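You operate a simulated robot arm through the tools that you are given. There is no shell and no other tool. Be economical: measure what you need, move in short steps, check, and stop when the job is done.

Carry out the task below with a simulated robot arm. There is one attempt and no reset: what you move stays moved.

TASK
Fetch the wax block and set it on the white list card. Then put the green cup on top of the green vase.
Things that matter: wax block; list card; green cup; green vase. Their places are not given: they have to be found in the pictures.

It is judged by the outcome, as a careful person would: the job done as asked, and still so three seconds after it is handed in. It fails if anything else is knocked over, pushed out of place, dropped, spilled or broken.

THE ROBOT
A 6-joint arm with a two-finger parallel gripper, fixed in place. Base frame: the origin is at the foot of the arm, x ahead of it, y to its left, z up; the work surface is at about z = 0. Lengths are in m, angles in degrees, forces in N, time in s.
With the tool pointing down near the work surface it reaches from about 0.14 to 0.58 m from the base axis. Its first joint turns from -66.0 to 66.0 degrees. Payload 2.1 kg.
Tool frame: the origin (TCP) lies between the finger pads and is the grasp point; the fingertips stand 0.03 m ahead of it; z points along the fingers, y is the line along which they close. The gripper opens to 0.094 m. The fingers are 0.028 m wide and 0.01 m thick; the gripper's body (0.05 by 0.096 m) begins 0.055 m behind the TCP.
Orientation is told as [roll, pitch, yaw] about the base's x, y, z axes, in that order, counted from this pose: with the fingers straight down and closing along the base's y, the tool's x points along the base's -x, its y along +y and its z along -z.

THE INTERFACE
- The arm moves only by the tool servo_tool. Its arguments are lists of equal length, an entry for each row: "angular": the turn, a rotation vector about the tool's x, y, z in units of 4 degrees (1.0 is 4 degrees), a list of three; "delta_pos": the shift along the tool's x, y, z in units of 50 mm (1.0 is 50 mm), a list of three; "gripper": the closure in counts, from 0 (fully open) to 255 (shut). In form: {"angular": [[wx, wy, wz], ...], "delta_pos": [[x, y, z], ...], "gripper": [gripper, ...]}. A call has 1 to 20 rows; each row shifts and turns the commanded pose from where the row before left it, along the tool's axes as they then stand. A call with a number of a shift or a turn outside -1 to 1 is refused whole. A row lasts 0.2 s, in which the tool goes at most 0.05 m and 8.6 degrees; a call with a longer step from one row to the next is refused whole, and so is a gripper value outside its range. A pose out of reach is approached as far as the arm can. The call stops where the force on the tool passes 40 N (or 10 N more than at its start, if that is more) or the arm is blocked; 0.2 s more then pass. The fingers move at their own pace (about 0.072 m/s each) and stop on an object; they squeeze with about 44 N. The grip force told is the motor's: it shows also when the fingers shut on nothing. Time passes only in rows, and 0.2 s behind the last, so rows that do not move let the fingers close. It gives the time, the measured TCP pose, the force on the tool (base axes), the opening and the grip force at its end, in the units of the frame above (readings bear some noise).
- Cameras (640 x 400 px; columns grow to the right, rows downward): "scene" is fixed at [0.0372, -0.3589, 0.493]; the picture's right is [0.90, -0.44, 0.00], its down [-0.22, -0.44, -0.87] and it looks along [0.39, 0.78, -0.50] (base axes); focal length 232 px, centre (320, 200). "wrist" rides on the gripper at [-0.037, 0, -0.058] in the tool frame; the picture's right is [0.00, -1.00, 0.00], its down [0.97, 0.00, -0.24] and it looks along [0.24, 0.00, 0.97] (tool axes); focal length 218 px, centre (320, 200).
- camera(camera): a new picture of that camera. No time passes.
- probe_pixels(camera, pixels): for up to 12 pixels [column, row] of the newest picture of that camera ("zoom" is the newest enlarged one), the place [x, y, z] in the base frame of the surface seen there, good to about 0.002 m. No time passes.
- close_up(camera, box): a new picture of the part [left, top, right, bottom] of that camera's present view, enlarged. No time passes.
- job_done(): hands the job in; it is judged then, once.

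Work in short steps. Measure before you move; look again where a grasp or a placing could have gone wrong, and mend it. You have 80 turns and 46 pictures in all, the two below and enlarged ones among them. Open the gripper and draw the arm clear of the work before you hand the job in, unless the task says otherwise; then end with one line.

The tools are called after "Call:" as name(argument=value, ...) on one line, values as JSON. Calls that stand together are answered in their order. servo_tool: Moves the arm, as the interface text tells. Its arguments: {"type":"object","properties":{"angular":{"type":"array","items":{"type":"array","items":{"type":"number"}}},"delta_pos":{"type":"array","items":{"type":"array","items":{"type":"number"}}},"gripper":{"type":"array","items":{"type":"number"}}},"required":["angular","delta_pos","gripper"]} The other tools are called the same way: camera (camera) takes a picture; probe_pixels (camera, pixels) gives the place of the surface under pixels of a picture; close_up (camera, box) takes an enlarged picture of a part of a camera's view; job_done () hands the job in.

At the start:

```text
clock: 0.0
tcp_pos: [0.3371, 0.1568, 0.4212]
orientation: [0.0, 0.0, 0.0]
wrist_force: [-0.1, 1.2, -0.5]
width: 0.0938
finger_force: 0.2
```

scene: 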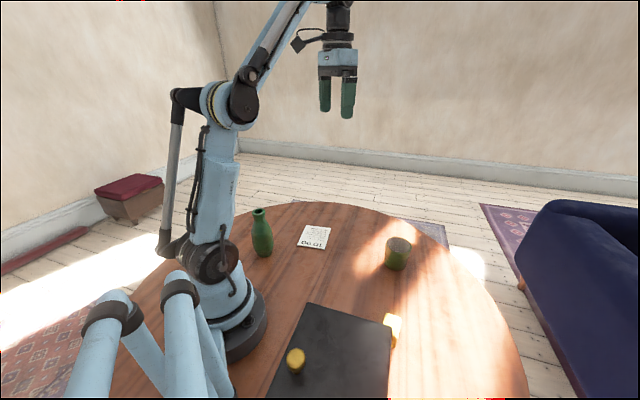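
wrist: 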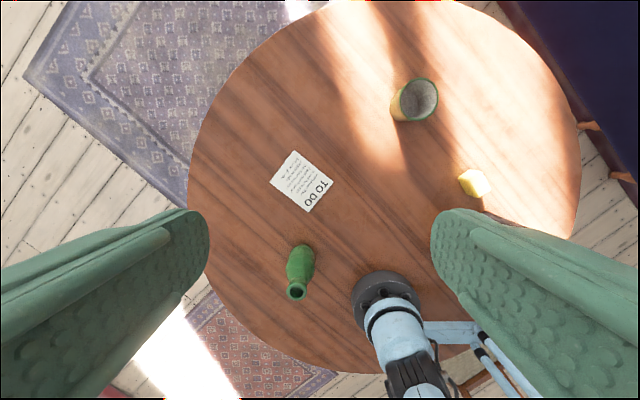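

The scene view shows the vase (262,232), card (313,237), cup (398,253), and yellow items at (392,328) and (296,360). I'll take close-ups and probe these.

Call:
close_up(camera="scene", box=[220, 190, 460, 400])

Call:
close_up(camera="wrist", box=[240, 60, 520, 320])

Call:
probe_pixels(camera="scene", pixels=[[392, 320], [396, 318], [296, 353], [296, 366], [330, 330], [350, 390], [398, 241], [397, 265], [259, 210], [263, 250], [313, 237], [310, 305]])

Call:
probe_pixels(camera="wrist", pixels=[[478, 180], [466, 186], [463, 178], [486, 192], [420, 98], [412, 84], [296, 292], [302, 260], [293, 151], [333, 182], [309, 212], [270, 182]])

```text
1.90 times, centred on (340, 295) of scene
```

zoom: 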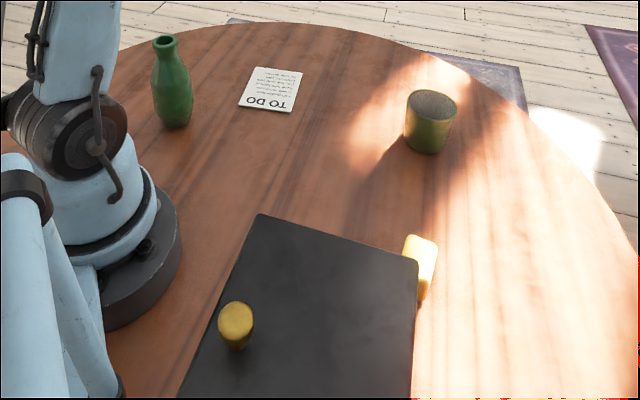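

```text
1.54 times, centred on (380, 190) of wrist
```

zoom: 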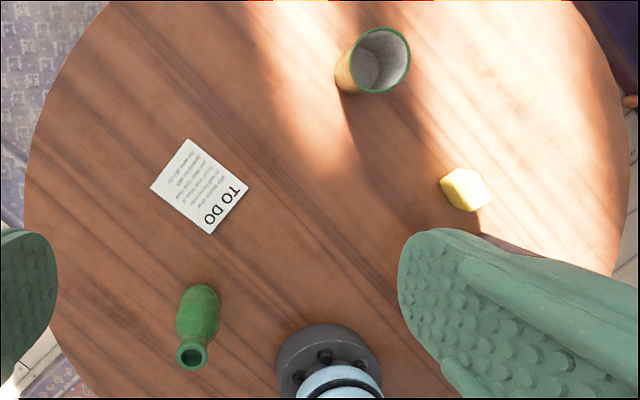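

```text
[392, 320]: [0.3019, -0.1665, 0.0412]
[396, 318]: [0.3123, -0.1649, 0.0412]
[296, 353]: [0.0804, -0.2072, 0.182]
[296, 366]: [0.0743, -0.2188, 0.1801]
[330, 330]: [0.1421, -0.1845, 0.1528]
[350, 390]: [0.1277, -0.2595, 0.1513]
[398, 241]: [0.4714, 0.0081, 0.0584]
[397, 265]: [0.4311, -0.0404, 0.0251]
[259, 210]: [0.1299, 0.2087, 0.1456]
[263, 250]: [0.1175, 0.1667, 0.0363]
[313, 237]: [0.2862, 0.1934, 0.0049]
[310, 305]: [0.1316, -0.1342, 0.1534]
```

```text
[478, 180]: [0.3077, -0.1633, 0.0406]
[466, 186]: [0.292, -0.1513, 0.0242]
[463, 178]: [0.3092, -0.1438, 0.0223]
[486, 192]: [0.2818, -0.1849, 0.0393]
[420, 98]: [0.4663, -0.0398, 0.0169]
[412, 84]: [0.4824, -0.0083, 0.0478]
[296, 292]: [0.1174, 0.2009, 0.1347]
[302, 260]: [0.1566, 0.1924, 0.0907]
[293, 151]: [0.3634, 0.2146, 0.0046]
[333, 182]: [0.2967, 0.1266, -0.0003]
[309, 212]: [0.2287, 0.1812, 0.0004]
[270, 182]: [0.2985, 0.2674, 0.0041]
```

A shelf at z≈0.15 stands next to the yellow block (0.30,-0.165). I'll enlarge both yellow items, the vase and the cup, and probe the shelf's edges.

Call:
close_up(camera="scene", box=[360, 220, 440, 270])

Call:
close_up(camera="scene", box=[260, 290, 420, 400])

Call:
probe_pixels(camera="scene", pixels=[[311, 304], [388, 326], [386, 332], [386, 396], [386, 360], [270, 396], [392, 313], [402, 315], [389, 344], [393, 347], [400, 335], [350, 315]])

```text
8.00 times, centred on (400, 245) of scene
```

zoom: 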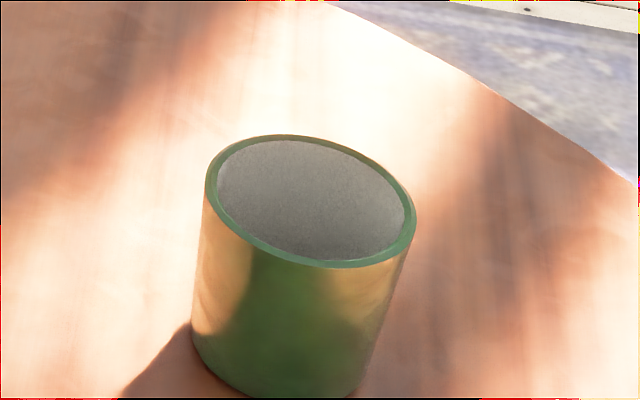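

```text
3.64 times, centred on (340, 345) of scene
```

zoom: 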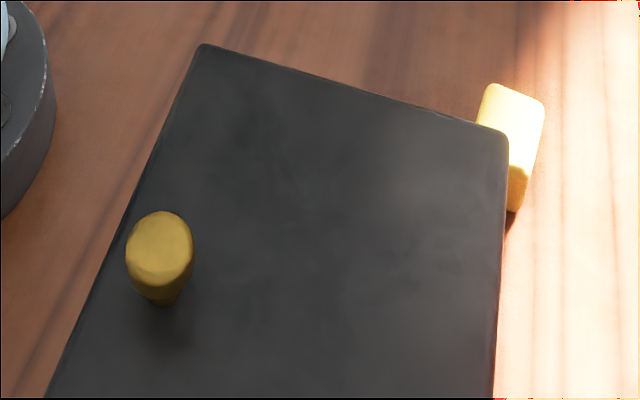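

```text
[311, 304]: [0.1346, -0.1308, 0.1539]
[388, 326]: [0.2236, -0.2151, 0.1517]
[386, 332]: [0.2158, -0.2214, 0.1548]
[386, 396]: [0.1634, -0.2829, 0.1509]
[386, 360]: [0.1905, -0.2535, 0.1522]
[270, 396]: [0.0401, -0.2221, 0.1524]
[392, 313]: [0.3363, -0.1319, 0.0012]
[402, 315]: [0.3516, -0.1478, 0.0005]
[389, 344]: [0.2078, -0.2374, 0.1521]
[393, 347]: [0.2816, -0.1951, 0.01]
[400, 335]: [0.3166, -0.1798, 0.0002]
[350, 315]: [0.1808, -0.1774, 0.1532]
```

Shelf corners are about (0.135,-0.131) and (0.224,-0.215), and the block at (0.295,-0.167) has about 8 cm of clearance. I'll move above the block to look.

Call:
servo_tool(angular=[[0, 0, 0], [0, 0, 0], [0, 0, 0], [0, 0, 0], [0, 0, 0], [0, 0, 0], [0, 0, 0], [0, 0, 0]], delta_pos=[[0.1, -0.8, 0.3], [0.1, -0.8, 0.3], [0.1, -0.8, 0.3], [0.1, -0.8, 0.3], [0.1, -0.8, 0.3], [0.1, -0.8, 0.3], [0.1, -0.8, 0.3], [0, -0.6, 0.3]], gripper=[0, 0, 0, 0, 0, 0, 0, 0])

Call:
camera(camera="wrist")

```text
clock: 1.8
tcp_pos: [0.3027, -0.1529, 0.3003]
orientation: [-0.1, -0.1, 0.0]
wrist_force: [-0.2, 0.3, 0.6]
width: 0.0938
finger_force: 0.0
```

```text
39 pictures are left
```

wrist: 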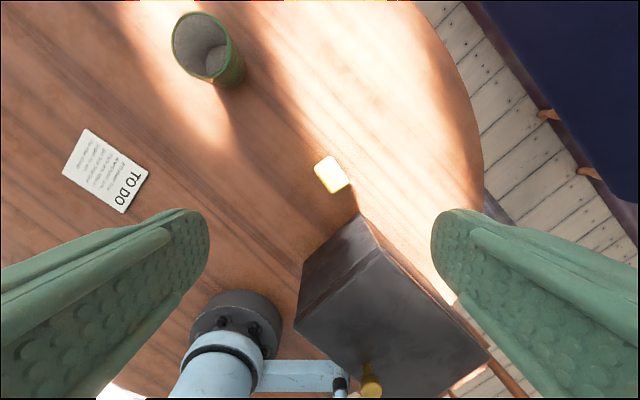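

The black object is a box with a knob, so the wax block is the yellow piece at (330,174). I'll zoom in on it.

Call:
close_up(camera="wrist", box=[280, 140, 400, 240])

Call:
probe_pixels(camera="wrist", pixels=[[316, 164], [333, 157], [346, 183], [328, 190], [331, 174], [358, 214], [374, 245], [302, 262], [330, 235]])

```text
4.00 times, centred on (340, 190) of wrist
```

zoom: 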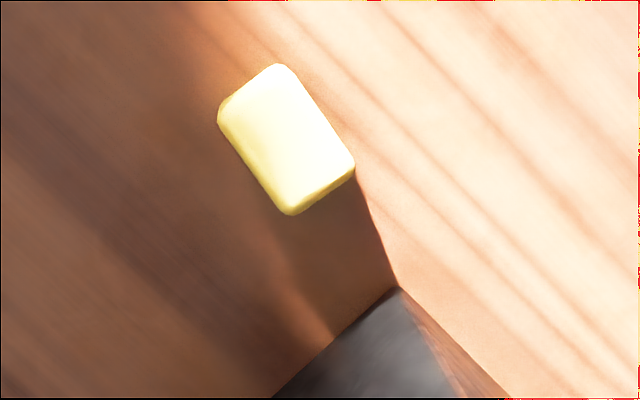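

```text
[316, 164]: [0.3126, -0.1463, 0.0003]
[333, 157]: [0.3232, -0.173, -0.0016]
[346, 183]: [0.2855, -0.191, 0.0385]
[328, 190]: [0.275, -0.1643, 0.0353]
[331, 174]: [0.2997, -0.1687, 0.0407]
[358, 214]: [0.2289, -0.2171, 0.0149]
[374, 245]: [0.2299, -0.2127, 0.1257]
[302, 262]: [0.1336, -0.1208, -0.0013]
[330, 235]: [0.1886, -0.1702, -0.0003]
```

I'll probe the block's outline in the zoomed image to get its axis and size.

Call:
probe_pixels(camera="zoom", pixels=[[228, 112], [240, 92], [275, 70], [290, 72], [320, 115], [348, 165], [320, 192], [295, 207], [282, 200], [240, 145], [286, 140], [262, 182]])

```text
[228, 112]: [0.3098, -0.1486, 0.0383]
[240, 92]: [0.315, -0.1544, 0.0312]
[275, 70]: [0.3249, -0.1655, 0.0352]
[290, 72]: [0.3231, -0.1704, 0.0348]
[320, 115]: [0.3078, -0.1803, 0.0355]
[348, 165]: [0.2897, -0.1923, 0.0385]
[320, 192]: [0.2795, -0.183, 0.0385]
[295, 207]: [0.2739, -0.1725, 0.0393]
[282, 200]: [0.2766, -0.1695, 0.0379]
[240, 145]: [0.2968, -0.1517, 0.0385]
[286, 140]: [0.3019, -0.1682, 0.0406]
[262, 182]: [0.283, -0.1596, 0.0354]
```

The block is about 0.05×0.032×0.04, long axis at 34° yaw, centre (0.299,-0.169). I'll align the gripper and descend to z≈0.12, then check.

Call:
servo_tool(angular=[[0, 0, 0], [0, 0, -0.95], [0, 0, -0.95], [0, 0, -0.95], [0, 0, -0.95], [0, 0, -0.95], [0, 0, -0.95], [0, 0, -0.95], [0, 0, -0.95], [0, 0, -0.9], [0, 0, 0]], delta_pos=[[0.074, -0.32, 0], [0, 0, 0.4], [0, 0, 0.4], [0, 0, 0.4], [0, 0, 0.4], [0, 0, 0.4], [0, 0, 0.4], [0, 0, 0.4], [0, 0, 0.4], [0, 0, 0.4], [0, 0, 0]], gripper=[0, 0, 0, 0, 0, 0, 0, 0, 0, 0, 0])

Call:
camera(camera="wrist")

```text
clock: 4.2
tcp_pos: [0.2972, -0.1684, 0.1215]
orientation: [0.1, 0.0, 34.0]
wrist_force: [-0.4, -0.1, -0.5]
width: 0.094
finger_force: 0.1
```

```text
37 pictures are left
```

wrist: 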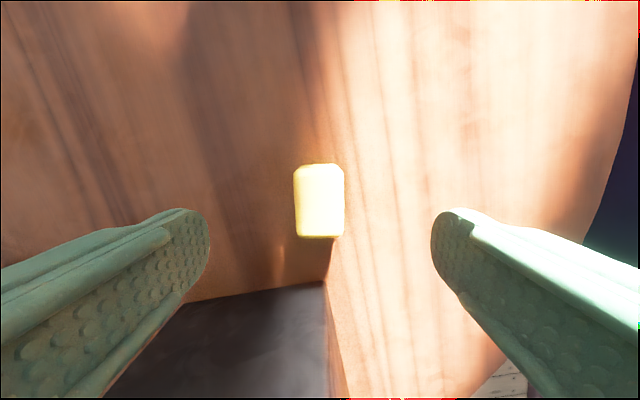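

The block is aligned and centred at column 319. A quick probe of its ends will give the along-axis centre.

Call:
probe_pixels(camera="wrist", pixels=[[319, 168], [319, 232], [298, 200], [341, 200], [319, 200]])

```text
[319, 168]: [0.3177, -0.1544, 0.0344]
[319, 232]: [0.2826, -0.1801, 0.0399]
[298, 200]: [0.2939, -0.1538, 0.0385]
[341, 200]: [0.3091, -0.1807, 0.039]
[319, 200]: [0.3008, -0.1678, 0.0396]
```

Centre is (0.300,-0.167). I'll descend to z≈0.036 and close.

Call:
servo_tool(angular=[[0, 0, 0], [0, 0, 0], [0, 0, 0], [0, 0, 0], [0, 0, 0], [0, 0, 0], [0, 0, 0], [0, 0, 0], [0, 0, 0]], delta_pos=[[-0.06, 0, 0.45], [0, 0, 0.45], [0, 0, 0.45], [0, 0, 0.36], [0, 0, 0], [0, 0, 0], [0, 0, 0], [0, 0, 0], [0, 0, 0]], gripper=[0, 0, 0, 0, 0, 255, 255, 255, 255])

```text
clock: 5.1
tcp_pos: [0.2995, -0.1684, 0.0554]
orientation: [0.3, 1.0, 34.0]
wrist_force: [1.3, 4.7, 25.2]
width: 0.0942
finger_force: 0.0
stopped in row 4: the force on the tool passed its limit (the readings are from after the stop); the commanded pose is now the measured one
```

Contact stopped the descent at z=0.055. I'll look to see what touched.

Call:
camera(camera="scene")

Call:
camera(camera="wrist")

```text
36 pictures are left
```

scene: 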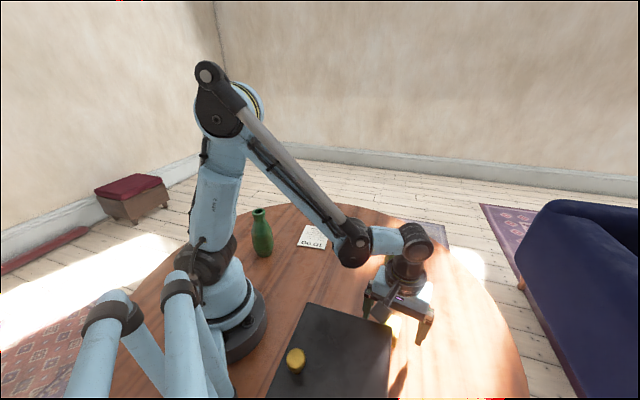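

```text
35 pictures are left
```

wrist: 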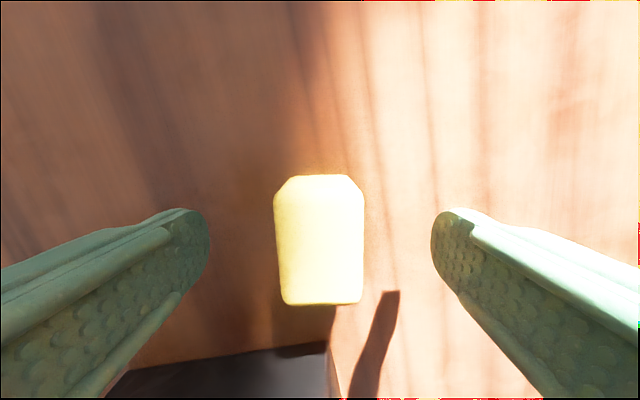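

Call:
close_up(camera="scene", box=[320, 210, 460, 350])

Call:
probe_pixels(camera="scene", pixels=[[355, 262], [355, 250], [366, 312], [380, 317], [422, 338], [405, 290], [405, 270], [372, 300], [388, 326], [415, 245], [340, 255]])

```text
2.86 times, centred on (390, 280) of scene
```

zoom: 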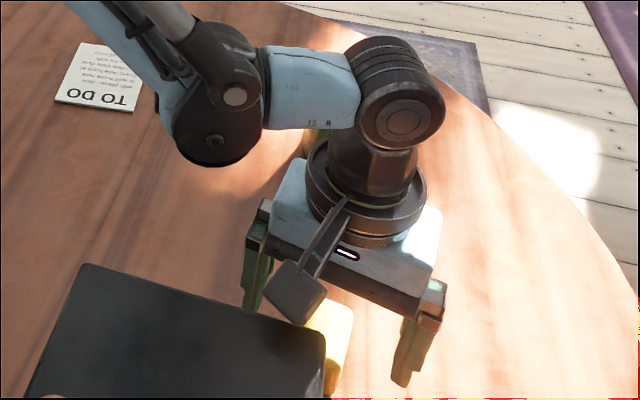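

```text
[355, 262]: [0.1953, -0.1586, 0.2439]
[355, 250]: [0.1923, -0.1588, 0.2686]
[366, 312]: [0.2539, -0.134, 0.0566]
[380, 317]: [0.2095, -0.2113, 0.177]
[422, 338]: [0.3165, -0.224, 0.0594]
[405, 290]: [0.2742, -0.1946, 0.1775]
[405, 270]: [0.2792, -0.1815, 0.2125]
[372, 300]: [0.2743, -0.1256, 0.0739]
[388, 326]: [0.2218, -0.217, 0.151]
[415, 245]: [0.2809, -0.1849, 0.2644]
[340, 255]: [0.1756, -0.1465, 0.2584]
```

The bracket on the gripper's tool +x side touched the black box's top; the box hasn't moved (corner still at (0.222,-0.217)). I'll rise and turn 90° so the bracket points away from the box, then grip along the 0.05 m length.

Call:
servo_tool(angular=[[0, 0, 0], [0, 0, 0], [0, 0, 0], [0, 0, 1], [0, 0, 1], [0, 0, 1], [0, 0, 1], [0, 0, 1], [0, 0, 1], [0, 0, 1], [0, 0, 1], [0, 0, 1], [0, 0, 1], [0, 0, 1], [0, 0, 1], [0, 0, 1], [0, 0, 1], [0, 0, 1], [0, 0, 1], [0, 0, 1]], delta_pos=[[0, 0, -0.5], [0, 0, -0.5], [0, 0, -0.5], [0, 0, 0], [0, 0, 0], [0, 0, 0], [0, 0, 0], [0, 0, 0], [0, 0, 0], [0, 0, 0], [0, 0, 0], [0, 0, 0], [0, 0, 0], [0, 0, 0], [0, 0, 0], [0, 0, 0], [0, 0, 0], [0, 0, 0], [0, 0, 0], [0, 0, 0]], gripper=[0, 0, 0, 0, 0, 0, 0, 0, 0, 0, 0, 0, 0, 0, 0, 0, 0, 0, 0, 0])

Call:
servo_tool(angular=[[0, 0, 1], [0, 0, 1], [0, 0, 1], [0, 0, 1], [0, 0, 1], [0, 0, 0.5], [0, 0, 0]], delta_pos=[[0, 0, 0], [0, 0, 0], [0, 0, 0], [0, 0, 0], [0, 0, 0], [0, 0, 0], [0, 0, 0]], gripper=[0, 0, 0, 0, 0, 0, 0])

Call:
camera(camera="wrist")

```text
clock: 9.3
tcp_pos: [0.3007, -0.169, 0.1291]
orientation: [-0.7, 0.5, -34.1]
wrist_force: [0.7, -0.5, -1.1]
width: 0.0938
finger_force: 0.0
```

```text
clock: 10.9
tcp_pos: [0.3005, -0.1678, 0.1299]
orientation: [-0.8, 0.3, -56.1]
wrist_force: [-0.4, -0.6, 0.7]
width: 0.0939
finger_force: 0.0
```

```text
33 pictures are left
```

wrist: 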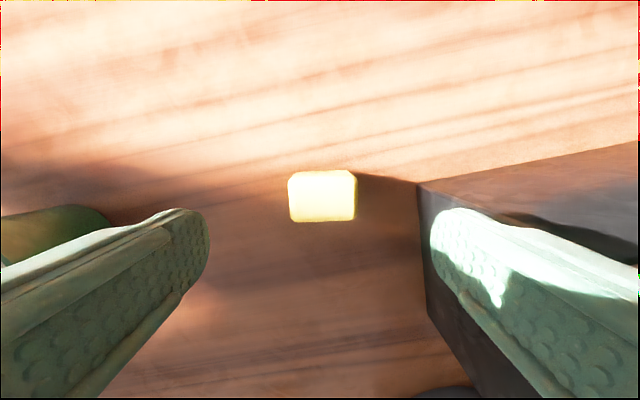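

Centred. I'll level the small tilt, narrow the opening a bit, descend and grip.

Call:
servo_tool(angular=[[-0.2, -0.075, 0], [0, 0, 0], [0, 0, 0], [0, 0, 0], [0, 0, 0], [0, 0, 0], [0, 0, 0], [0, 0, 0], [0, 0, 0], [0, 0, 0], [0, 0, 0]], delta_pos=[[0, 0, 0], [0, 0, 0.4], [0, 0, 0.4], [0, 0, 0.4], [0, 0, 0.4], [0, 0, 0.28], [0, 0, 0], [0, 0, 0], [0, 0, 0], [0, 0, 0], [0, 0, 0]], gripper=[50, 50, 50, 50, 50, 50, 50, 255, 255, 255, 255])

Call:
camera(camera="wrist")

```text
clock: 13.3
tcp_pos: [0.2992, -0.1688, 0.0354]
orientation: [-0.1, 0.0, -56.0]
wrist_force: [-0.2, 0.5, 0.0]
width: 0.0536
finger_force: 43.6
```

```text
32 pictures are left
```

wrist: 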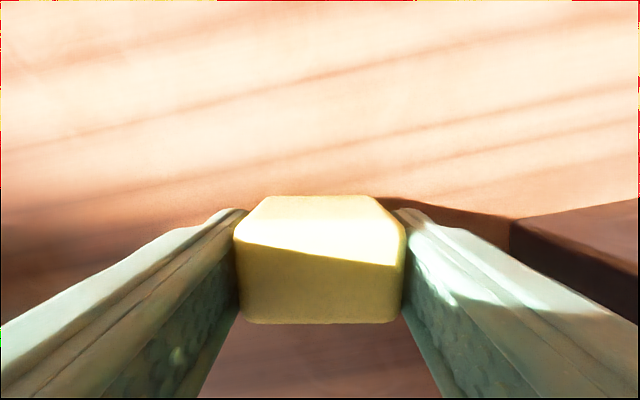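

Block held (width 0.054). Lift, turn to align with the card, and travel above the card.

Call:
servo_tool(angular=[[0, 0, 0], [0, 0, 0], [0, 0, -0.95], [0, 0, -0.95], [0, 0, -0.95], [0, 0, -0.95], [0, 0, -0.95], [0, 0, 0], [0, 0, 0], [0, 0, 0], [0, 0, 0], [0, 0, 0], [0, 0, 0], [0, 0, 0], [0, 0, 0], [0, 0, 0], [0, 0, 0]], delta_pos=[[0, 0, -0.4], [0, 0, -0.5], [0, 0, -0.5], [0, 0, -0.5], [0, 0, -0.5], [0, 0, -0.5], [0, 0, 0], [0.492, 0.645, 0], [0.492, 0.645, 0], [0.492, 0.645, 0], [0.492, 0.645, 0], [0.492, 0.645, 0], [0.492, 0.645, 0], [0.492, 0.645, 0], [0.492, 0.645, 0], [0.492, 0.645, 0], [0, 0, 0]], gripper=[255, 255, 255, 255, 255, 255, 255, 255, 255, 255, 255, 255, 255, 255, 255, 255, 255])

Call:
camera(camera="wrist")

Call:
camera(camera="scene")

```text
clock: 16.9
tcp_pos: [0.2982, 0.1963, 0.1805]
orientation: [0.0, 0.0, -37.0]
wrist_force: [0.1, -1.4, -0.2]
width: 0.0533
finger_force: 43.9
```

```text
31 pictures are left
```

wrist: 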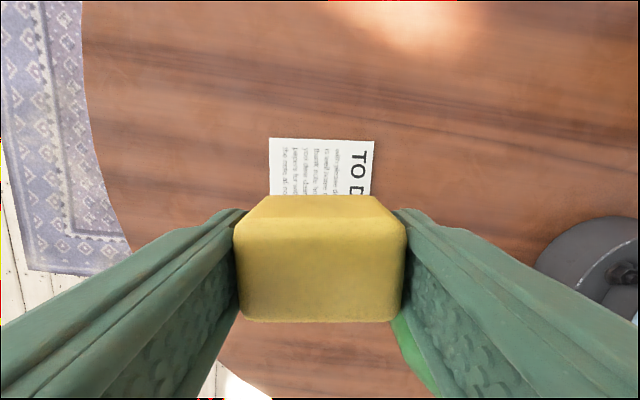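

```text
30 pictures are left
```

scene: 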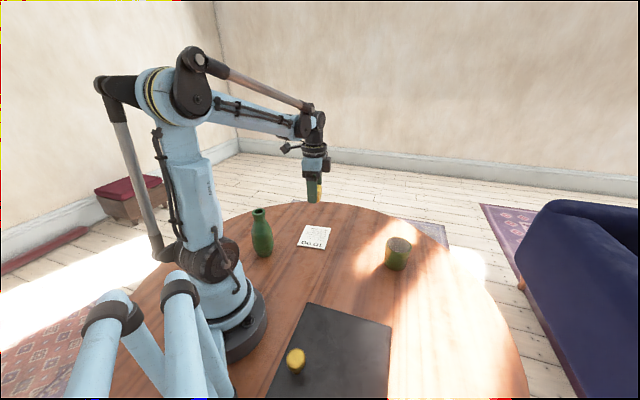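

I'll measure the card's corners and thickness in the scene view.

Call:
close_up(camera="scene", box=[280, 215, 350, 260])

Call:
probe_pixels(camera="wrist", pixels=[[273, 142], [371, 144], [369, 190], [275, 185]])

```text
8.89 times, centred on (315, 238) of scene
```

zoom: 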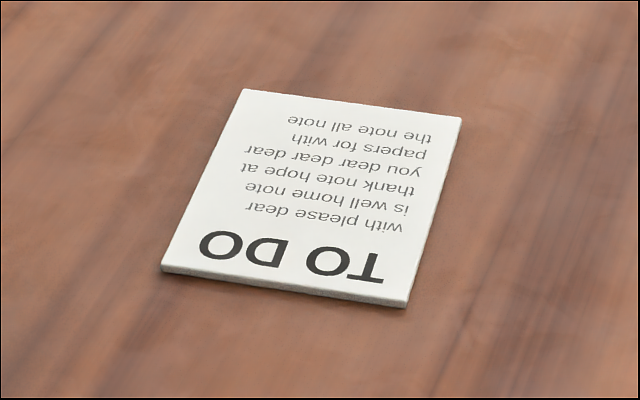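

```text
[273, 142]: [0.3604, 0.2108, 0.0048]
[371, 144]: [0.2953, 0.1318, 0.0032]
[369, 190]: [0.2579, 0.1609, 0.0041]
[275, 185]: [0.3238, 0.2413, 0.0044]
```

Call:
probe_pixels(camera="zoom", pixels=[[247, 95], [455, 122], [400, 297], [170, 263], [310, 195]])

```text
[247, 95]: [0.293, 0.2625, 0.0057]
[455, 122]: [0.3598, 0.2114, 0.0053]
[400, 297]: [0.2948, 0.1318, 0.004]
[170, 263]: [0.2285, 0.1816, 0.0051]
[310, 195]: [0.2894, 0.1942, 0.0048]
```

Card centre is (0.294,0.197), top z≈0.005. I'll descend so the block bottom meets the card (TCP ≈0.041), without releasing yet.

Call:
servo_tool(angular=[[0, 0, 0], [0, 0, 0], [0, 0, 0], [0, 0, 0], [0, 0, 0], [0, 0, 0], [0, 0, 0], [0, 0, 0], [0, 0, 0]], delta_pos=[[0.076, -0.03, 0.4], [0, 0, 0.5], [0, 0, 0.5], [0, 0, 0.5], [0, 0, 0.4], [0, 0, 0.3], [0, 0, 0.12], [0, 0, 0.06], [0, 0, 0]], gripper=[255, 255, 255, 255, 255, 255, 255, 255, 255])

Call:
close_up(camera="scene", box=[230, 180, 370, 270])

```text
clock: 18.9
tcp_pos: [0.2939, 0.1971, 0.0409]
orientation: [0.0, 0.0, -37.0]
wrist_force: [-0.3, 0.2, -1.0]
width: 0.0535
finger_force: 44.2
```

```text
4.44 times, centred on (300, 225) of scene
```

zoom: 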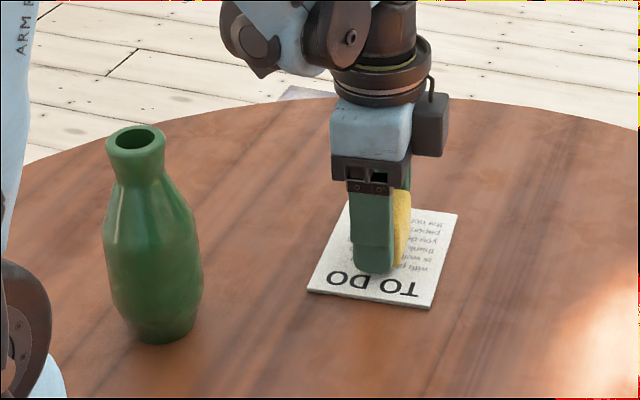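

The block is at most about a millimetre above the card. I'll lower 1 mm, open, and rise straight up.

Call:
servo_tool(angular=[[0, 0, 0], [0, 0, 0], [0, 0, 0], [0, 0, 0], [0, 0, 0], [0, 0, 0]], delta_pos=[[0, 0, 0.02], [0, 0, 0], [0, 0, 0], [0, 0, 0], [0, 0, 0], [0, 0, 0]], gripper=[255, 255, 0, 0, 0, 0])

Call:
servo_tool(angular=[[0, 0, 0], [0, 0, 0], [0, 0, 0], [0, 0, 0], [0, 0, 0], [0, 0, 0], [0, 0, 0], [0, 0, 0]], delta_pos=[[0, 0, -0.2], [0, 0, -0.4], [0, 0, -0.6], [0, 0, -0.8], [0, 0, -0.8], [0, 0, -0.8], [0, 0, -0.6], [0, 0, 0]], gripper=[0, 0, 0, 0, 0, 0, 0, 0])

Call:
camera(camera="wrist")

```text
clock: 20.3
tcp_pos: [0.2948, 0.1982, 0.0399]
orientation: [0.0, 0.0, -37.0]
wrist_force: [0.1, 0.4, -0.7]
width: 0.0938
finger_force: 0.1
```

```text
clock: 22.1
tcp_pos: [0.2941, 0.198, 0.2508]
orientation: [-0.1, 0.0, -37.0]
wrist_force: [0.0, -0.3, 0.0]
width: 0.0941
finger_force: 0.0
```

```text
27 pictures are left
```

wrist: 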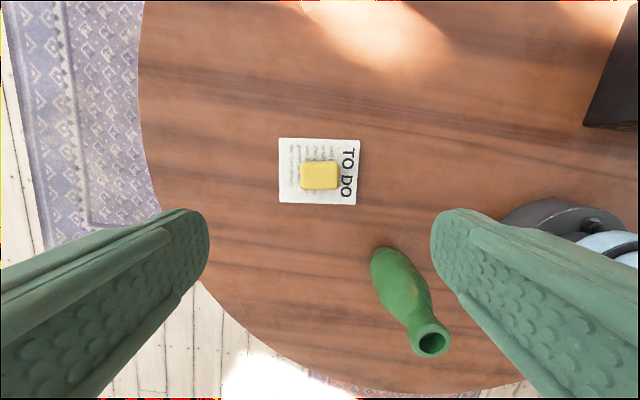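

The block sits on the card. Next I'll measure the vase mouth, seen at (431,340), and the cup.

Call:
close_up(camera="wrist", box=[360, 235, 460, 365])

Call:
close_up(camera="scene", box=[235, 195, 295, 265])

```text
3.08 times, centred on (410, 300) of wrist
```

zoom: 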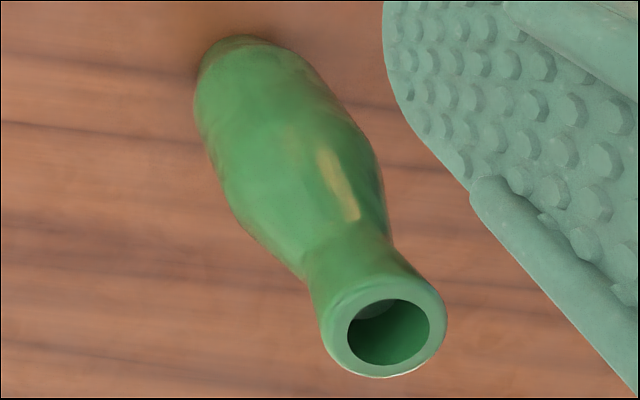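

```text
5.71 times, centred on (265, 230) of scene
```

zoom: 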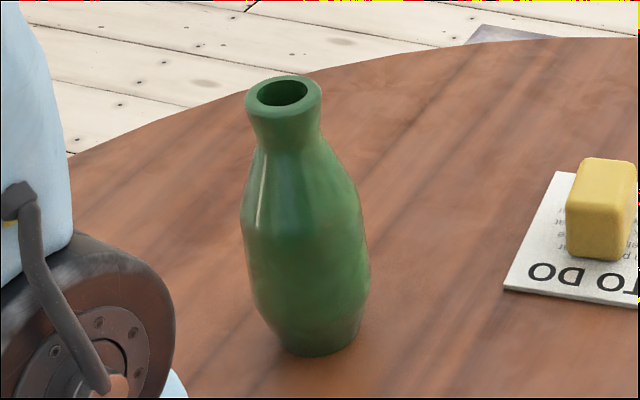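

Call:
probe_pixels(camera="zoom", pixels=[[252, 95], [314, 97], [283, 82], [283, 109], [262, 86], [304, 107], [262, 106], [305, 86], [247, 235], [367, 275], [300, 350]])

Call:
probe_pixels(camera="wrist", pixels=[[416, 335], [447, 342], [431, 323], [433, 355], [420, 328], [443, 350]])

```text
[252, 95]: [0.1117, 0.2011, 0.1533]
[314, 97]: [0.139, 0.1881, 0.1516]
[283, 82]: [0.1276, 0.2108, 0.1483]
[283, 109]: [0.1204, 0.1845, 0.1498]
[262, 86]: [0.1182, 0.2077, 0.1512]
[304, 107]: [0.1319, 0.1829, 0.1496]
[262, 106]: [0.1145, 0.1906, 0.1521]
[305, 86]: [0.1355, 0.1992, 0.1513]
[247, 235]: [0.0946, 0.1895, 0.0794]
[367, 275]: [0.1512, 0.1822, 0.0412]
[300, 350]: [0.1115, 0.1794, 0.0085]
```

```text
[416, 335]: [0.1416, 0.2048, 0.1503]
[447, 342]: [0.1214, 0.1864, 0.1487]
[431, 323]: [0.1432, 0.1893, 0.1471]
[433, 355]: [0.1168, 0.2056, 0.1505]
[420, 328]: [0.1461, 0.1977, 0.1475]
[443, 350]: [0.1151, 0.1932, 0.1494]
```

Vase rim is at z≈0.150, centre about (0.127,0.196), to be refined later. Now I'll measure the cup from the scene view.

Call:
close_up(camera="scene", box=[368, 225, 432, 280])

```text
7.27 times, centred on (400, 252) of scene
```

zoom: 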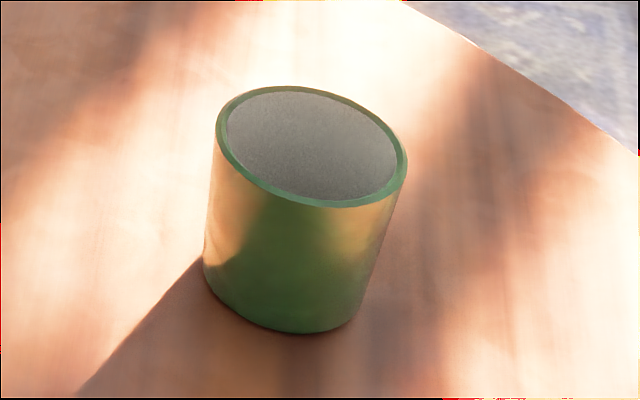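

Call:
probe_pixels(camera="zoom", pixels=[[219, 130], [402, 170], [300, 89], [325, 204], [235, 170], [385, 115], [310, 145], [360, 130], [290, 185], [270, 325], [207, 270], [355, 310]])

Call:
servo_tool(angular=[[0, 0, -0.9], [0, 0, -0.9], [0, 0, -0.9], [0, 0, -0.9], [0, 0, -0.9], [0, 0, -0.9], [0, 0, -0.9], [0, 0, -0.9], [0, 0, -0.9], [0, 0, -0.9], [0, 0, -0.25], [0, 0, 0]], delta_pos=[[0, 0, -0.2], [0, 0, 0], [0, 0, 0], [0, 0, 0], [0, 0, 0], [0, 0, 0], [0, 0, 0], [0, 0, 0], [0, 0, 0], [0, 0, 0], [0, 0, 0], [0, 0, 0]], gripper=[0, 0, 0, 0, 0, 0, 0, 0, 0, 0, 0, 0])

```text
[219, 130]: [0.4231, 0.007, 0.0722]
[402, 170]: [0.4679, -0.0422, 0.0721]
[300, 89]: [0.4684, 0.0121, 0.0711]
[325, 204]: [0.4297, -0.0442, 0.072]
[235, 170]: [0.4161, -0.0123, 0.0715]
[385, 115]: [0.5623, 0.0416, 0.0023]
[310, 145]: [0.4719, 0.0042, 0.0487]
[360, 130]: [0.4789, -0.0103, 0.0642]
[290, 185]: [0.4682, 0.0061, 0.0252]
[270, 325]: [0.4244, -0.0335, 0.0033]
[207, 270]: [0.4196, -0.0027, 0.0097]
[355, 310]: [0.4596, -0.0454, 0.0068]
```

```text
clock: 24.7
tcp_pos: [0.2948, 0.1987, 0.2594]
orientation: [-0.1, 0.0, 0.0]
wrist_force: [1.0, 0.2, -0.5]
width: 0.094
finger_force: 0.0
```

Cup: rim centre ≈(0.447,-0.017), diameter ≈0.067, height 0.072, and it's empty. I'll move above it and look.

Call:
servo_tool(angular=[[0, 0, 0], [0, 0, 0], [0, 0, 0], [0, 0, 0], [0, 0, 0], [0, 0, 0], [0, 0, 0], [0, 0, 0]], delta_pos=[[-0.435, -0.615, 0.05], [-0.435, -0.615, 0.05], [-0.435, -0.615, 0.05], [-0.435, -0.615, 0.05], [-0.435, -0.615, 0.05], [-0.435, -0.615, 0.05], [-0.435, -0.615, 0.05], [0, 0, 0]], gripper=[0, 0, 0, 0, 0, 0, 0, 0])

Call:
close_up(camera="wrist", box=[220, 120, 420, 260])

```text
clock: 26.5
tcp_pos: [0.449, -0.0175, 0.2431]
orientation: [-0.1, 0.0, -0.1]
wrist_force: [-0.3, -0.5, -0.2]
width: 0.094
finger_force: 0.1
```

```text
2.86 times, centred on (320, 190) of wrist
```

zoom: 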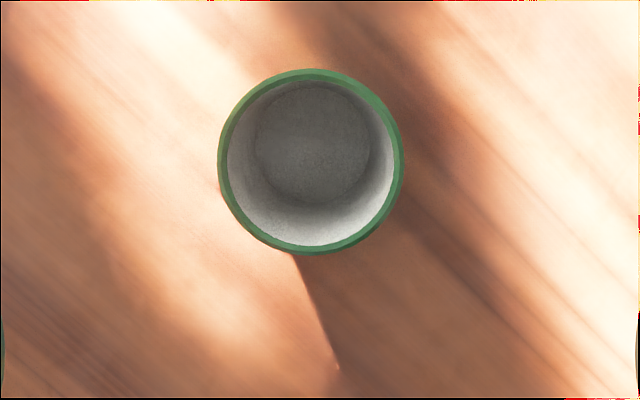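

Call:
probe_pixels(camera="zoom", pixels=[[223, 160], [398, 160], [311, 73], [311, 248], [248, 98], [373, 98], [248, 223], [373, 223]])

```text
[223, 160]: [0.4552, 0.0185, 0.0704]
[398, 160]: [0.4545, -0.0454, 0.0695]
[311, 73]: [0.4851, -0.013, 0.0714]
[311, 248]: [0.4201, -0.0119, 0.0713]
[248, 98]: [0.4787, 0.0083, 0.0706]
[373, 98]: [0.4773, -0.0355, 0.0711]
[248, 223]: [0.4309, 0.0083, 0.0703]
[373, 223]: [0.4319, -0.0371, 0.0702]
```

Wrist gives cup centre (0.4525,-0.0135), scene (0.448,-0.0165); I'll use (0.451,-0.014). The fingers clear the cup by more than 1 cm, so I descend to z≈0.046 and close.

Call:
servo_tool(angular=[[0, 0, 0], [0, 0, 0], [0, 0, 0], [0, 0, 0], [0, 0, 0], [0, 0, 0], [0, 0, 0], [0, 0, 0], [0, 0, 0], [0, 0, 0], [0, 0, 0], [0, 0, 0], [0, 0, 0], [0, 0, 0]], delta_pos=[[-0.04, 0.07, 0.54], [0, 0, 0.5], [0, 0, 0.5], [0, 0, 0.4], [0, 0, 0.4], [0, 0, 0.4], [0, 0, 0.4], [0, 0, 0.4], [0, 0, 0.4], [0, 0, 0], [0, 0, 0], [0, 0, 0], [0, 0, 0], [0, 0, 0]], gripper=[0, 0, 0, 0, 0, 0, 0, 0, 0, 0, 255, 255, 255, 255])

Call:
close_up(camera="wrist", box=[120, 100, 520, 350])

Call:
close_up(camera="scene", box=[340, 180, 450, 280])

```text
clock: 29.5
tcp_pos: [0.45, -0.0132, 0.0455]
orientation: [-0.1, 0.0, 0.0]
wrist_force: [0.4, -0.6, 0.4]
width: 0.0693
finger_force: 43.9
```

```text
1.60 times, centred on (320, 225) of wrist
```

zoom: 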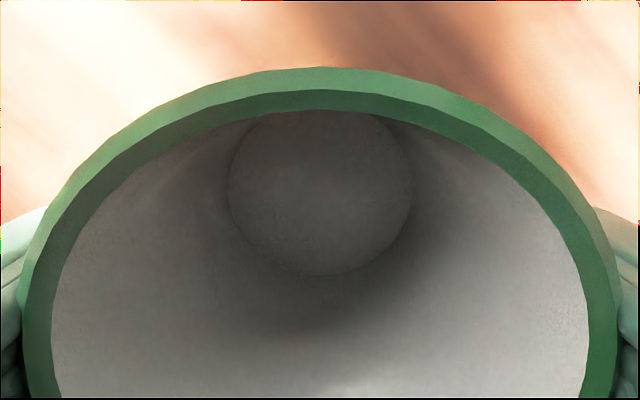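

```text
4.00 times, centred on (395, 230) of scene
```

zoom: 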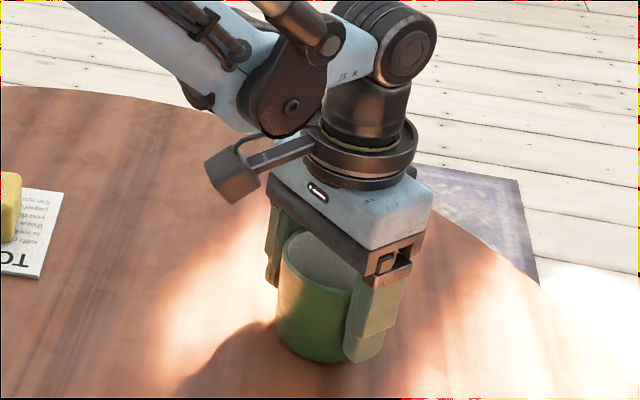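

Gripped at width 0.069. I'll measure where the cup sits along tool x, using its far rim in the wrist view.

Call:
camera(camera="wrist")

Call:
probe_pixels(camera="wrist", pixels=[[320, 145], [320, 150], [270, 151], [370, 151], [200, 180], [440, 180], [170, 205], [470, 205], [143, 260], [500, 260], [340, 190]])

```text
20 pictures are left
```

wrist: 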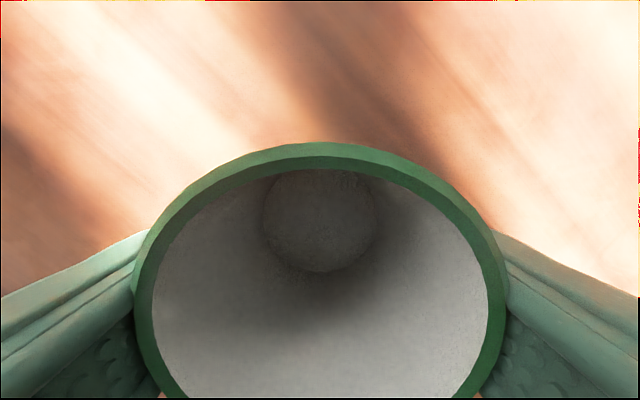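

```text
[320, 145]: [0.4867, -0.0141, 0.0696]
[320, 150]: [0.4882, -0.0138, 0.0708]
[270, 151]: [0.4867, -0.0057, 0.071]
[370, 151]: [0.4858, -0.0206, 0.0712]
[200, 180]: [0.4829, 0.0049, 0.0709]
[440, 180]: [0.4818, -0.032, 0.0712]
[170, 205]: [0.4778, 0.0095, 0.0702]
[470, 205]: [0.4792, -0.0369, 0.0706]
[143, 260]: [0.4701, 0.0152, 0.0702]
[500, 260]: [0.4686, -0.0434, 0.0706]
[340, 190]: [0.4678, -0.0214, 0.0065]
```

The cup axis is within about 3 mm of the TCP. I'll lift and carry it high to above the vase.

Call:
servo_tool(angular=[[0, 0, 0], [0, 0, 0], [0, 0, 0], [0, 0, 0], [0, 0, 0], [0, 0, 0], [0, 0, 0], [0, 0, 0], [0, 0, 0], [0, 0, 0], [0, 0, 0], [0, 0, 0], [0, 0, 0], [0, 0, 0], [0, 0, 0], [0, 0, 0], [0, 0, 0], [0, 0, 0], [0, 0, 0]], delta_pos=[[0, 0, -0.4], [0, 0, -0.7], [0, 0, -0.8], [0, 0, -0.8], [0, 0, -0.8], [0, 0, -0.8], [0.537, 0.348, 0], [0.537, 0.348, 0], [0.537, 0.348, 0], [0.537, 0.348, 0], [0.537, 0.348, 0], [0.537, 0.348, 0], [0.537, 0.348, 0], [0.537, 0.348, 0], [0.537, 0.348, 0], [0.537, 0.348, 0], [0.537, 0.348, 0], [0.537, 0.348, 0], [0, 0, 0]], gripper=[255, 255, 255, 255, 255, 255, 255, 255, 255, 255, 255, 255, 255, 255, 255, 255, 255, 255, 255])

Call:
camera(camera="scene")

```text
clock: 33.5
tcp_pos: [0.1245, 0.1944, 0.2605]
orientation: [-0.1, 0.0, -0.1]
wrist_force: [-0.1, 0.6, -2.1]
width: 0.0692
finger_force: 44.0
```

```text
19 pictures are left
```

scene: 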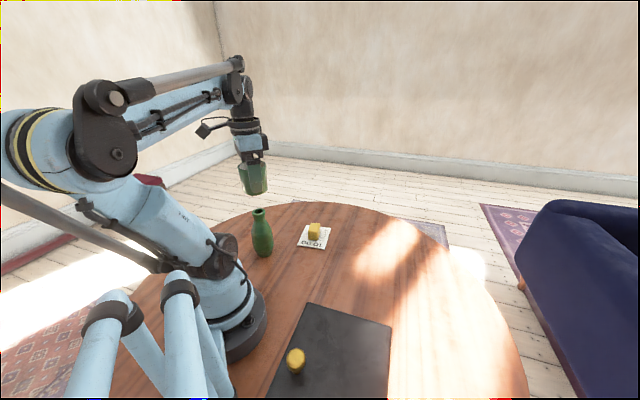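

I'll lower to about 2 cm above the rim and check the alignment.

Call:
servo_tool(angular=[[0, 0, 0], [0, 0, 0], [0, 0, 0], [0, 0, 0], [0, 0, 0]], delta_pos=[[-0.04, 0.02, 0.23], [0, 0, 0.23], [0, 0, 0.23], [0, 0, 0.23], [0, 0, 0]], gripper=[255, 255, 255, 255, 255])

Call:
close_up(camera="scene", box=[220, 165, 300, 265])

```text
clock: 34.7
tcp_pos: [0.1283, 0.1955, 0.2146]
orientation: [-0.1, 0.0, 0.1]
wrist_force: [-0.2, 0.2, -1.5]
width: 0.0692
finger_force: 43.7
```

```text
4.00 times, centred on (260, 215) of scene
```

zoom: 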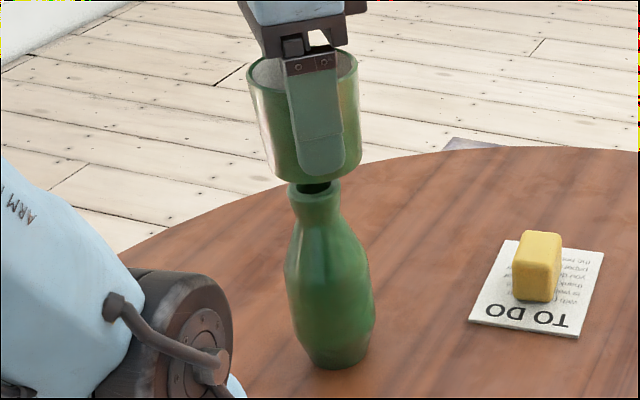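

I'll enlarge further to measure the cup's base against the mouth.

Call:
close_up(camera="scene", box=[236, 176, 284, 220])

```text
9.09 times, centred on (260, 198) of scene
```

zoom: 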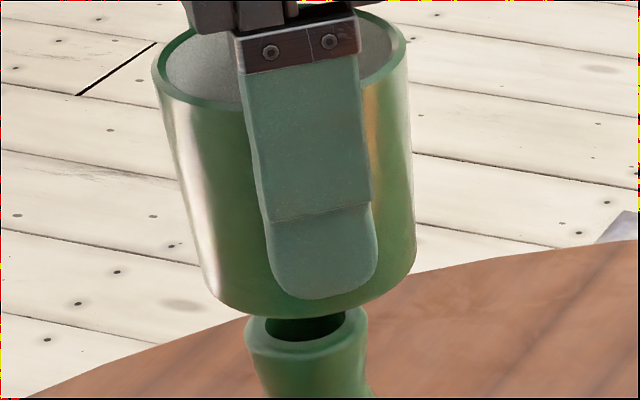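

Cup axis seems about 4 mm to the camera's right of the mouth. I'll probe rim points on both to compare in one camera.

Call:
probe_pixels(camera="zoom", pixels=[[157, 78], [403, 55], [175, 92], [395, 72], [200, 103], [380, 18], [230, 300], [400, 285], [215, 285], [410, 265], [225, 106], [160, 60]])

Call:
probe_pixels(camera="zoom", pixels=[[251, 335], [360, 330], [262, 346], [355, 345], [280, 354], [335, 355], [305, 357], [256, 324], [358, 318], [268, 350], [345, 351]])

```text
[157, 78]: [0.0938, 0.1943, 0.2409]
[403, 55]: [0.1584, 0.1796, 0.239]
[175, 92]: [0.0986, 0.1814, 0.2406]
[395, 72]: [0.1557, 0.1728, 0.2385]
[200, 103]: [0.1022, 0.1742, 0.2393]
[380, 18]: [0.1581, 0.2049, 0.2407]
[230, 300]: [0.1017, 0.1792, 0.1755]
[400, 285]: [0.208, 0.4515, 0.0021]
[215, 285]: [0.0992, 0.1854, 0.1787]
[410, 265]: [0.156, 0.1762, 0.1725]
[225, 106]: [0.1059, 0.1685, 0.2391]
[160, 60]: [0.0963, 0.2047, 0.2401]
```

```text
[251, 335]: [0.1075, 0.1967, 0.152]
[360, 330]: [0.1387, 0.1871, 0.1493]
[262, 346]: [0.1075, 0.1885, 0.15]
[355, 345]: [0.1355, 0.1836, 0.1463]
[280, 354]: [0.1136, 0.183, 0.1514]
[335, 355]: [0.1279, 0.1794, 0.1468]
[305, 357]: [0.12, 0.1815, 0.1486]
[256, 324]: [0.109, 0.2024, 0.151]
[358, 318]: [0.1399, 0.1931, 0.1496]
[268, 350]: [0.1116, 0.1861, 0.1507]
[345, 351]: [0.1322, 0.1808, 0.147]
```

Fits: cup axis (0.1275,0.193), mouth centre (0.1237,0.1953) with radius 0.0165. I'll shift by (-3.8,+2.2) mm, lower to about 6 mm above the rim and recheck.

Call:
servo_tool(angular=[[0, 0, 0], [0, 0, 0], [0, 0, 0], [0, 0, 0]], delta_pos=[[0.076, 0.044, 0], [0, 0, 0.13], [0, 0, 0.13], [0, 0, 0]], gripper=[255, 255, 255, 255])

Call:
close_up(camera="scene", box=[236, 181, 284, 225])

Call:
probe_pixels(camera="zoom", pixels=[[150, 80], [160, 98], [180, 112], [205, 120], [395, 55], [385, 80]])

```text
clock: 35.7
tcp_pos: [0.1255, 0.1982, 0.2027]
orientation: [-0.1, 0.0, -0.1]
wrist_force: [0.5, -0.2, -2.0]
width: 0.0693
finger_force: 44.2
```

```text
9.09 times, centred on (260, 203) of scene
```

zoom: 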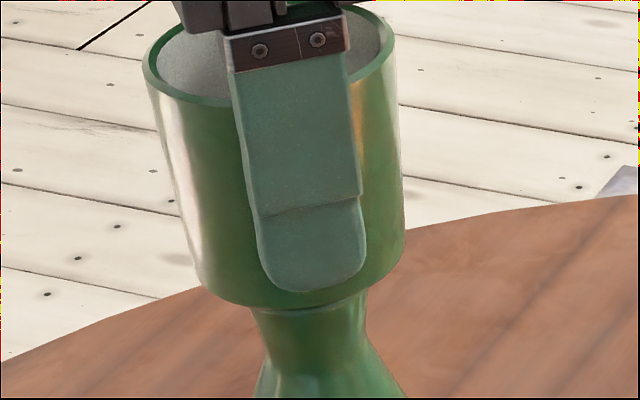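

```text
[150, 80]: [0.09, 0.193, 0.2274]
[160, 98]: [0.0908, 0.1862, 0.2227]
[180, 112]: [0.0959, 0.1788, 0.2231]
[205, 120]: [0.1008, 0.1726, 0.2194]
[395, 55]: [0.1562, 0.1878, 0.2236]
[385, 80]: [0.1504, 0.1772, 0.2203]
```

Lateral match is now within about 1 mm (axis col 304 vs mouth 305.5), and the depth fit agrees. I'll lower 5 mm gently and read the force.

Call:
servo_tool(angular=[[0, 0, 0], [0, 0, 0], [0, 0, 0], [0, 0, 0]], delta_pos=[[0, 0, 0.04], [0, 0, 0.04], [0, 0, 0.02], [0, 0, 0]], gripper=[255, 255, 255, 255])

```text
clock: 36.7
tcp_pos: [0.1235, 0.1981, 0.196]
orientation: [0.0, 0.1, -0.1]
wrist_force: [-0.3, 0.1, -2.2]
width: 0.0694
finger_force: 44.0
```

Call:
servo_tool(angular=[[0, 0, 0], [0, 0, 0]], delta_pos=[[0, 0, 0.02], [0, 0, 0]], gripper=[255, 255])

Call:
close_up(camera="scene", box=[236, 181, 284, 225])

```text
clock: 37.3
tcp_pos: [0.1245, 0.1979, 0.1951]
orientation: [-0.1, 0.0, 0.0]
wrist_force: [-0.5, 0.0, 0.0]
width: 0.069
finger_force: 44.5
```

```text
9.09 times, centred on (260, 203) of scene
```

zoom: 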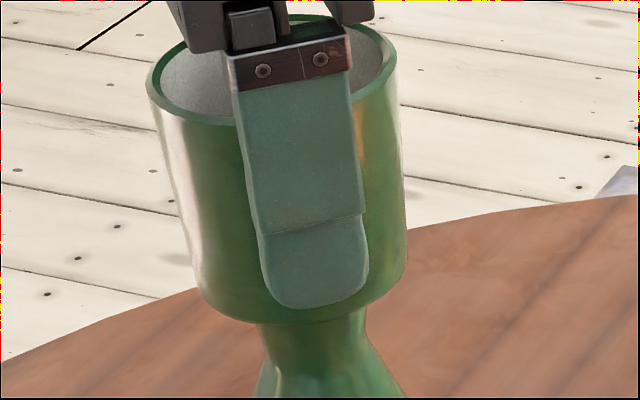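

Force shifted from -2 to 0, hinting at contact. One more small step to confirm.

Call:
servo_tool(angular=[[0, 0, 0], [0, 0, 0], [0, 0, 0]], delta_pos=[[0, 0, 0.01], [0, 0, 0], [0, 0, 0]], gripper=[255, 255, 255])

```text
clock: 38.1
tcp_pos: [0.1252, 0.1974, 0.1957]
orientation: [0.0, 0.0, 0.0]
wrist_force: [-0.9, 0.9, 8.3]
width: 0.0693
finger_force: 44.1
```

Contact confirmed (8 N). I'll release with a gradual opening, not moving the arm.

Call:
servo_tool(angular=[[0, 0, 0], [0, 0, 0], [0, 0, 0], [0, 0, 0], [0, 0, 0], [0, 0, 0], [0, 0, 0], [0, 0, 0], [0, 0, 0], [0, 0, 0], [0, 0, 0]], delta_pos=[[0, 0, 0], [0, 0, 0], [0, 0, 0], [0, 0, 0], [0, 0, 0], [0, 0, 0], [0, 0, 0], [0, 0, 0], [0, 0, 0], [0, 0, 0], [0, 0, 0]], gripper=[74, 70, 67, 64, 61, 58, 52, 40, 20, 0, 0])

Call:
close_up(camera="scene", box=[220, 165, 300, 265])

```text
clock: 40.5
tcp_pos: [0.1241, 0.199, 0.1958]
orientation: [-0.1, 0.0, 0.1]
wrist_force: [0.0, -0.5, -0.1]
width: 0.0938
finger_force: 0.0
```

```text
4.00 times, centred on (260, 215) of scene
```

zoom: 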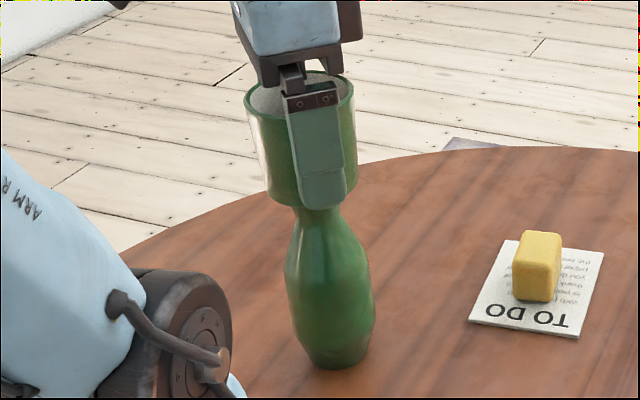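

The cup stands free on the vase. I'll rise straight up, slowly at first.

Call:
servo_tool(angular=[[0, 0, 0], [0, 0, 0], [0, 0, 0], [0, 0, 0], [0, 0, 0], [0, 0, 0], [0, 0, 0], [0, 0, 0], [0, 0, 0], [0, 0, 0]], delta_pos=[[0, 0, -0.1], [0, 0, -0.2], [0, 0, -0.3], [0, 0, -0.4], [0, 0, -0.5], [0, 0, -0.5], [0, 0, -0.5], [0, 0, -0.4], [0, 0, -0.2], [0, 0, 0]], gripper=[0, 0, 0, 0, 0, 0, 0, 0, 0, 0])

Call:
camera(camera="scene")

```text
clock: 42.7
tcp_pos: [0.1249, 0.1976, 0.3507]
orientation: [-0.1, 0.1, 0.1]
wrist_force: [-0.1, -0.5, 0.0]
width: 0.0941
finger_force: 0.2
```

```text
13 pictures are left
```

scene: 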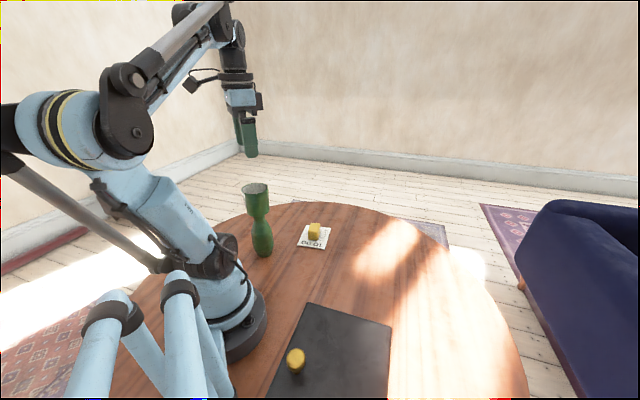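

The cup is stable on the vase. I'll move the arm aside at this height and take a last look.

Call:
servo_tool(angular=[[0, 0, 0], [0, 0, 0], [0, 0, 0], [0, 0, 0], [0, 0, 0], [0, 0, 0], [0, 0, 0]], delta_pos=[[-0.4, -0.2, -0.2], [-0.7, -0.3, -0.2], [-0.7, -0.3, -0.2], [-0.7, -0.3, -0.2], [-0.7, -0.3, 0], [-0.4, -0.2, 0], [0, 0, 0]], gripper=[0, 0, 0, 0, 0, 0, 0])

Call:
close_up(camera="scene", box=[220, 165, 350, 265])

```text
clock: 44.3
tcp_pos: [0.3049, 0.1187, 0.3894]
orientation: [-0.2, 0.0, -0.1]
wrist_force: [0.5, -0.1, -0.7]
width: 0.0942
finger_force: 0.1
```

```text
4.00 times, centred on (285, 215) of scene
```

zoom: 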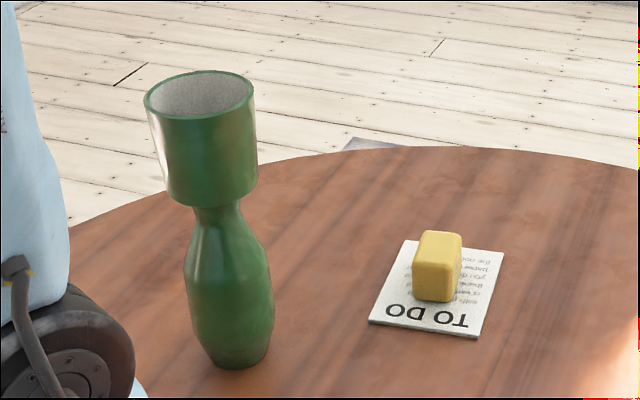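

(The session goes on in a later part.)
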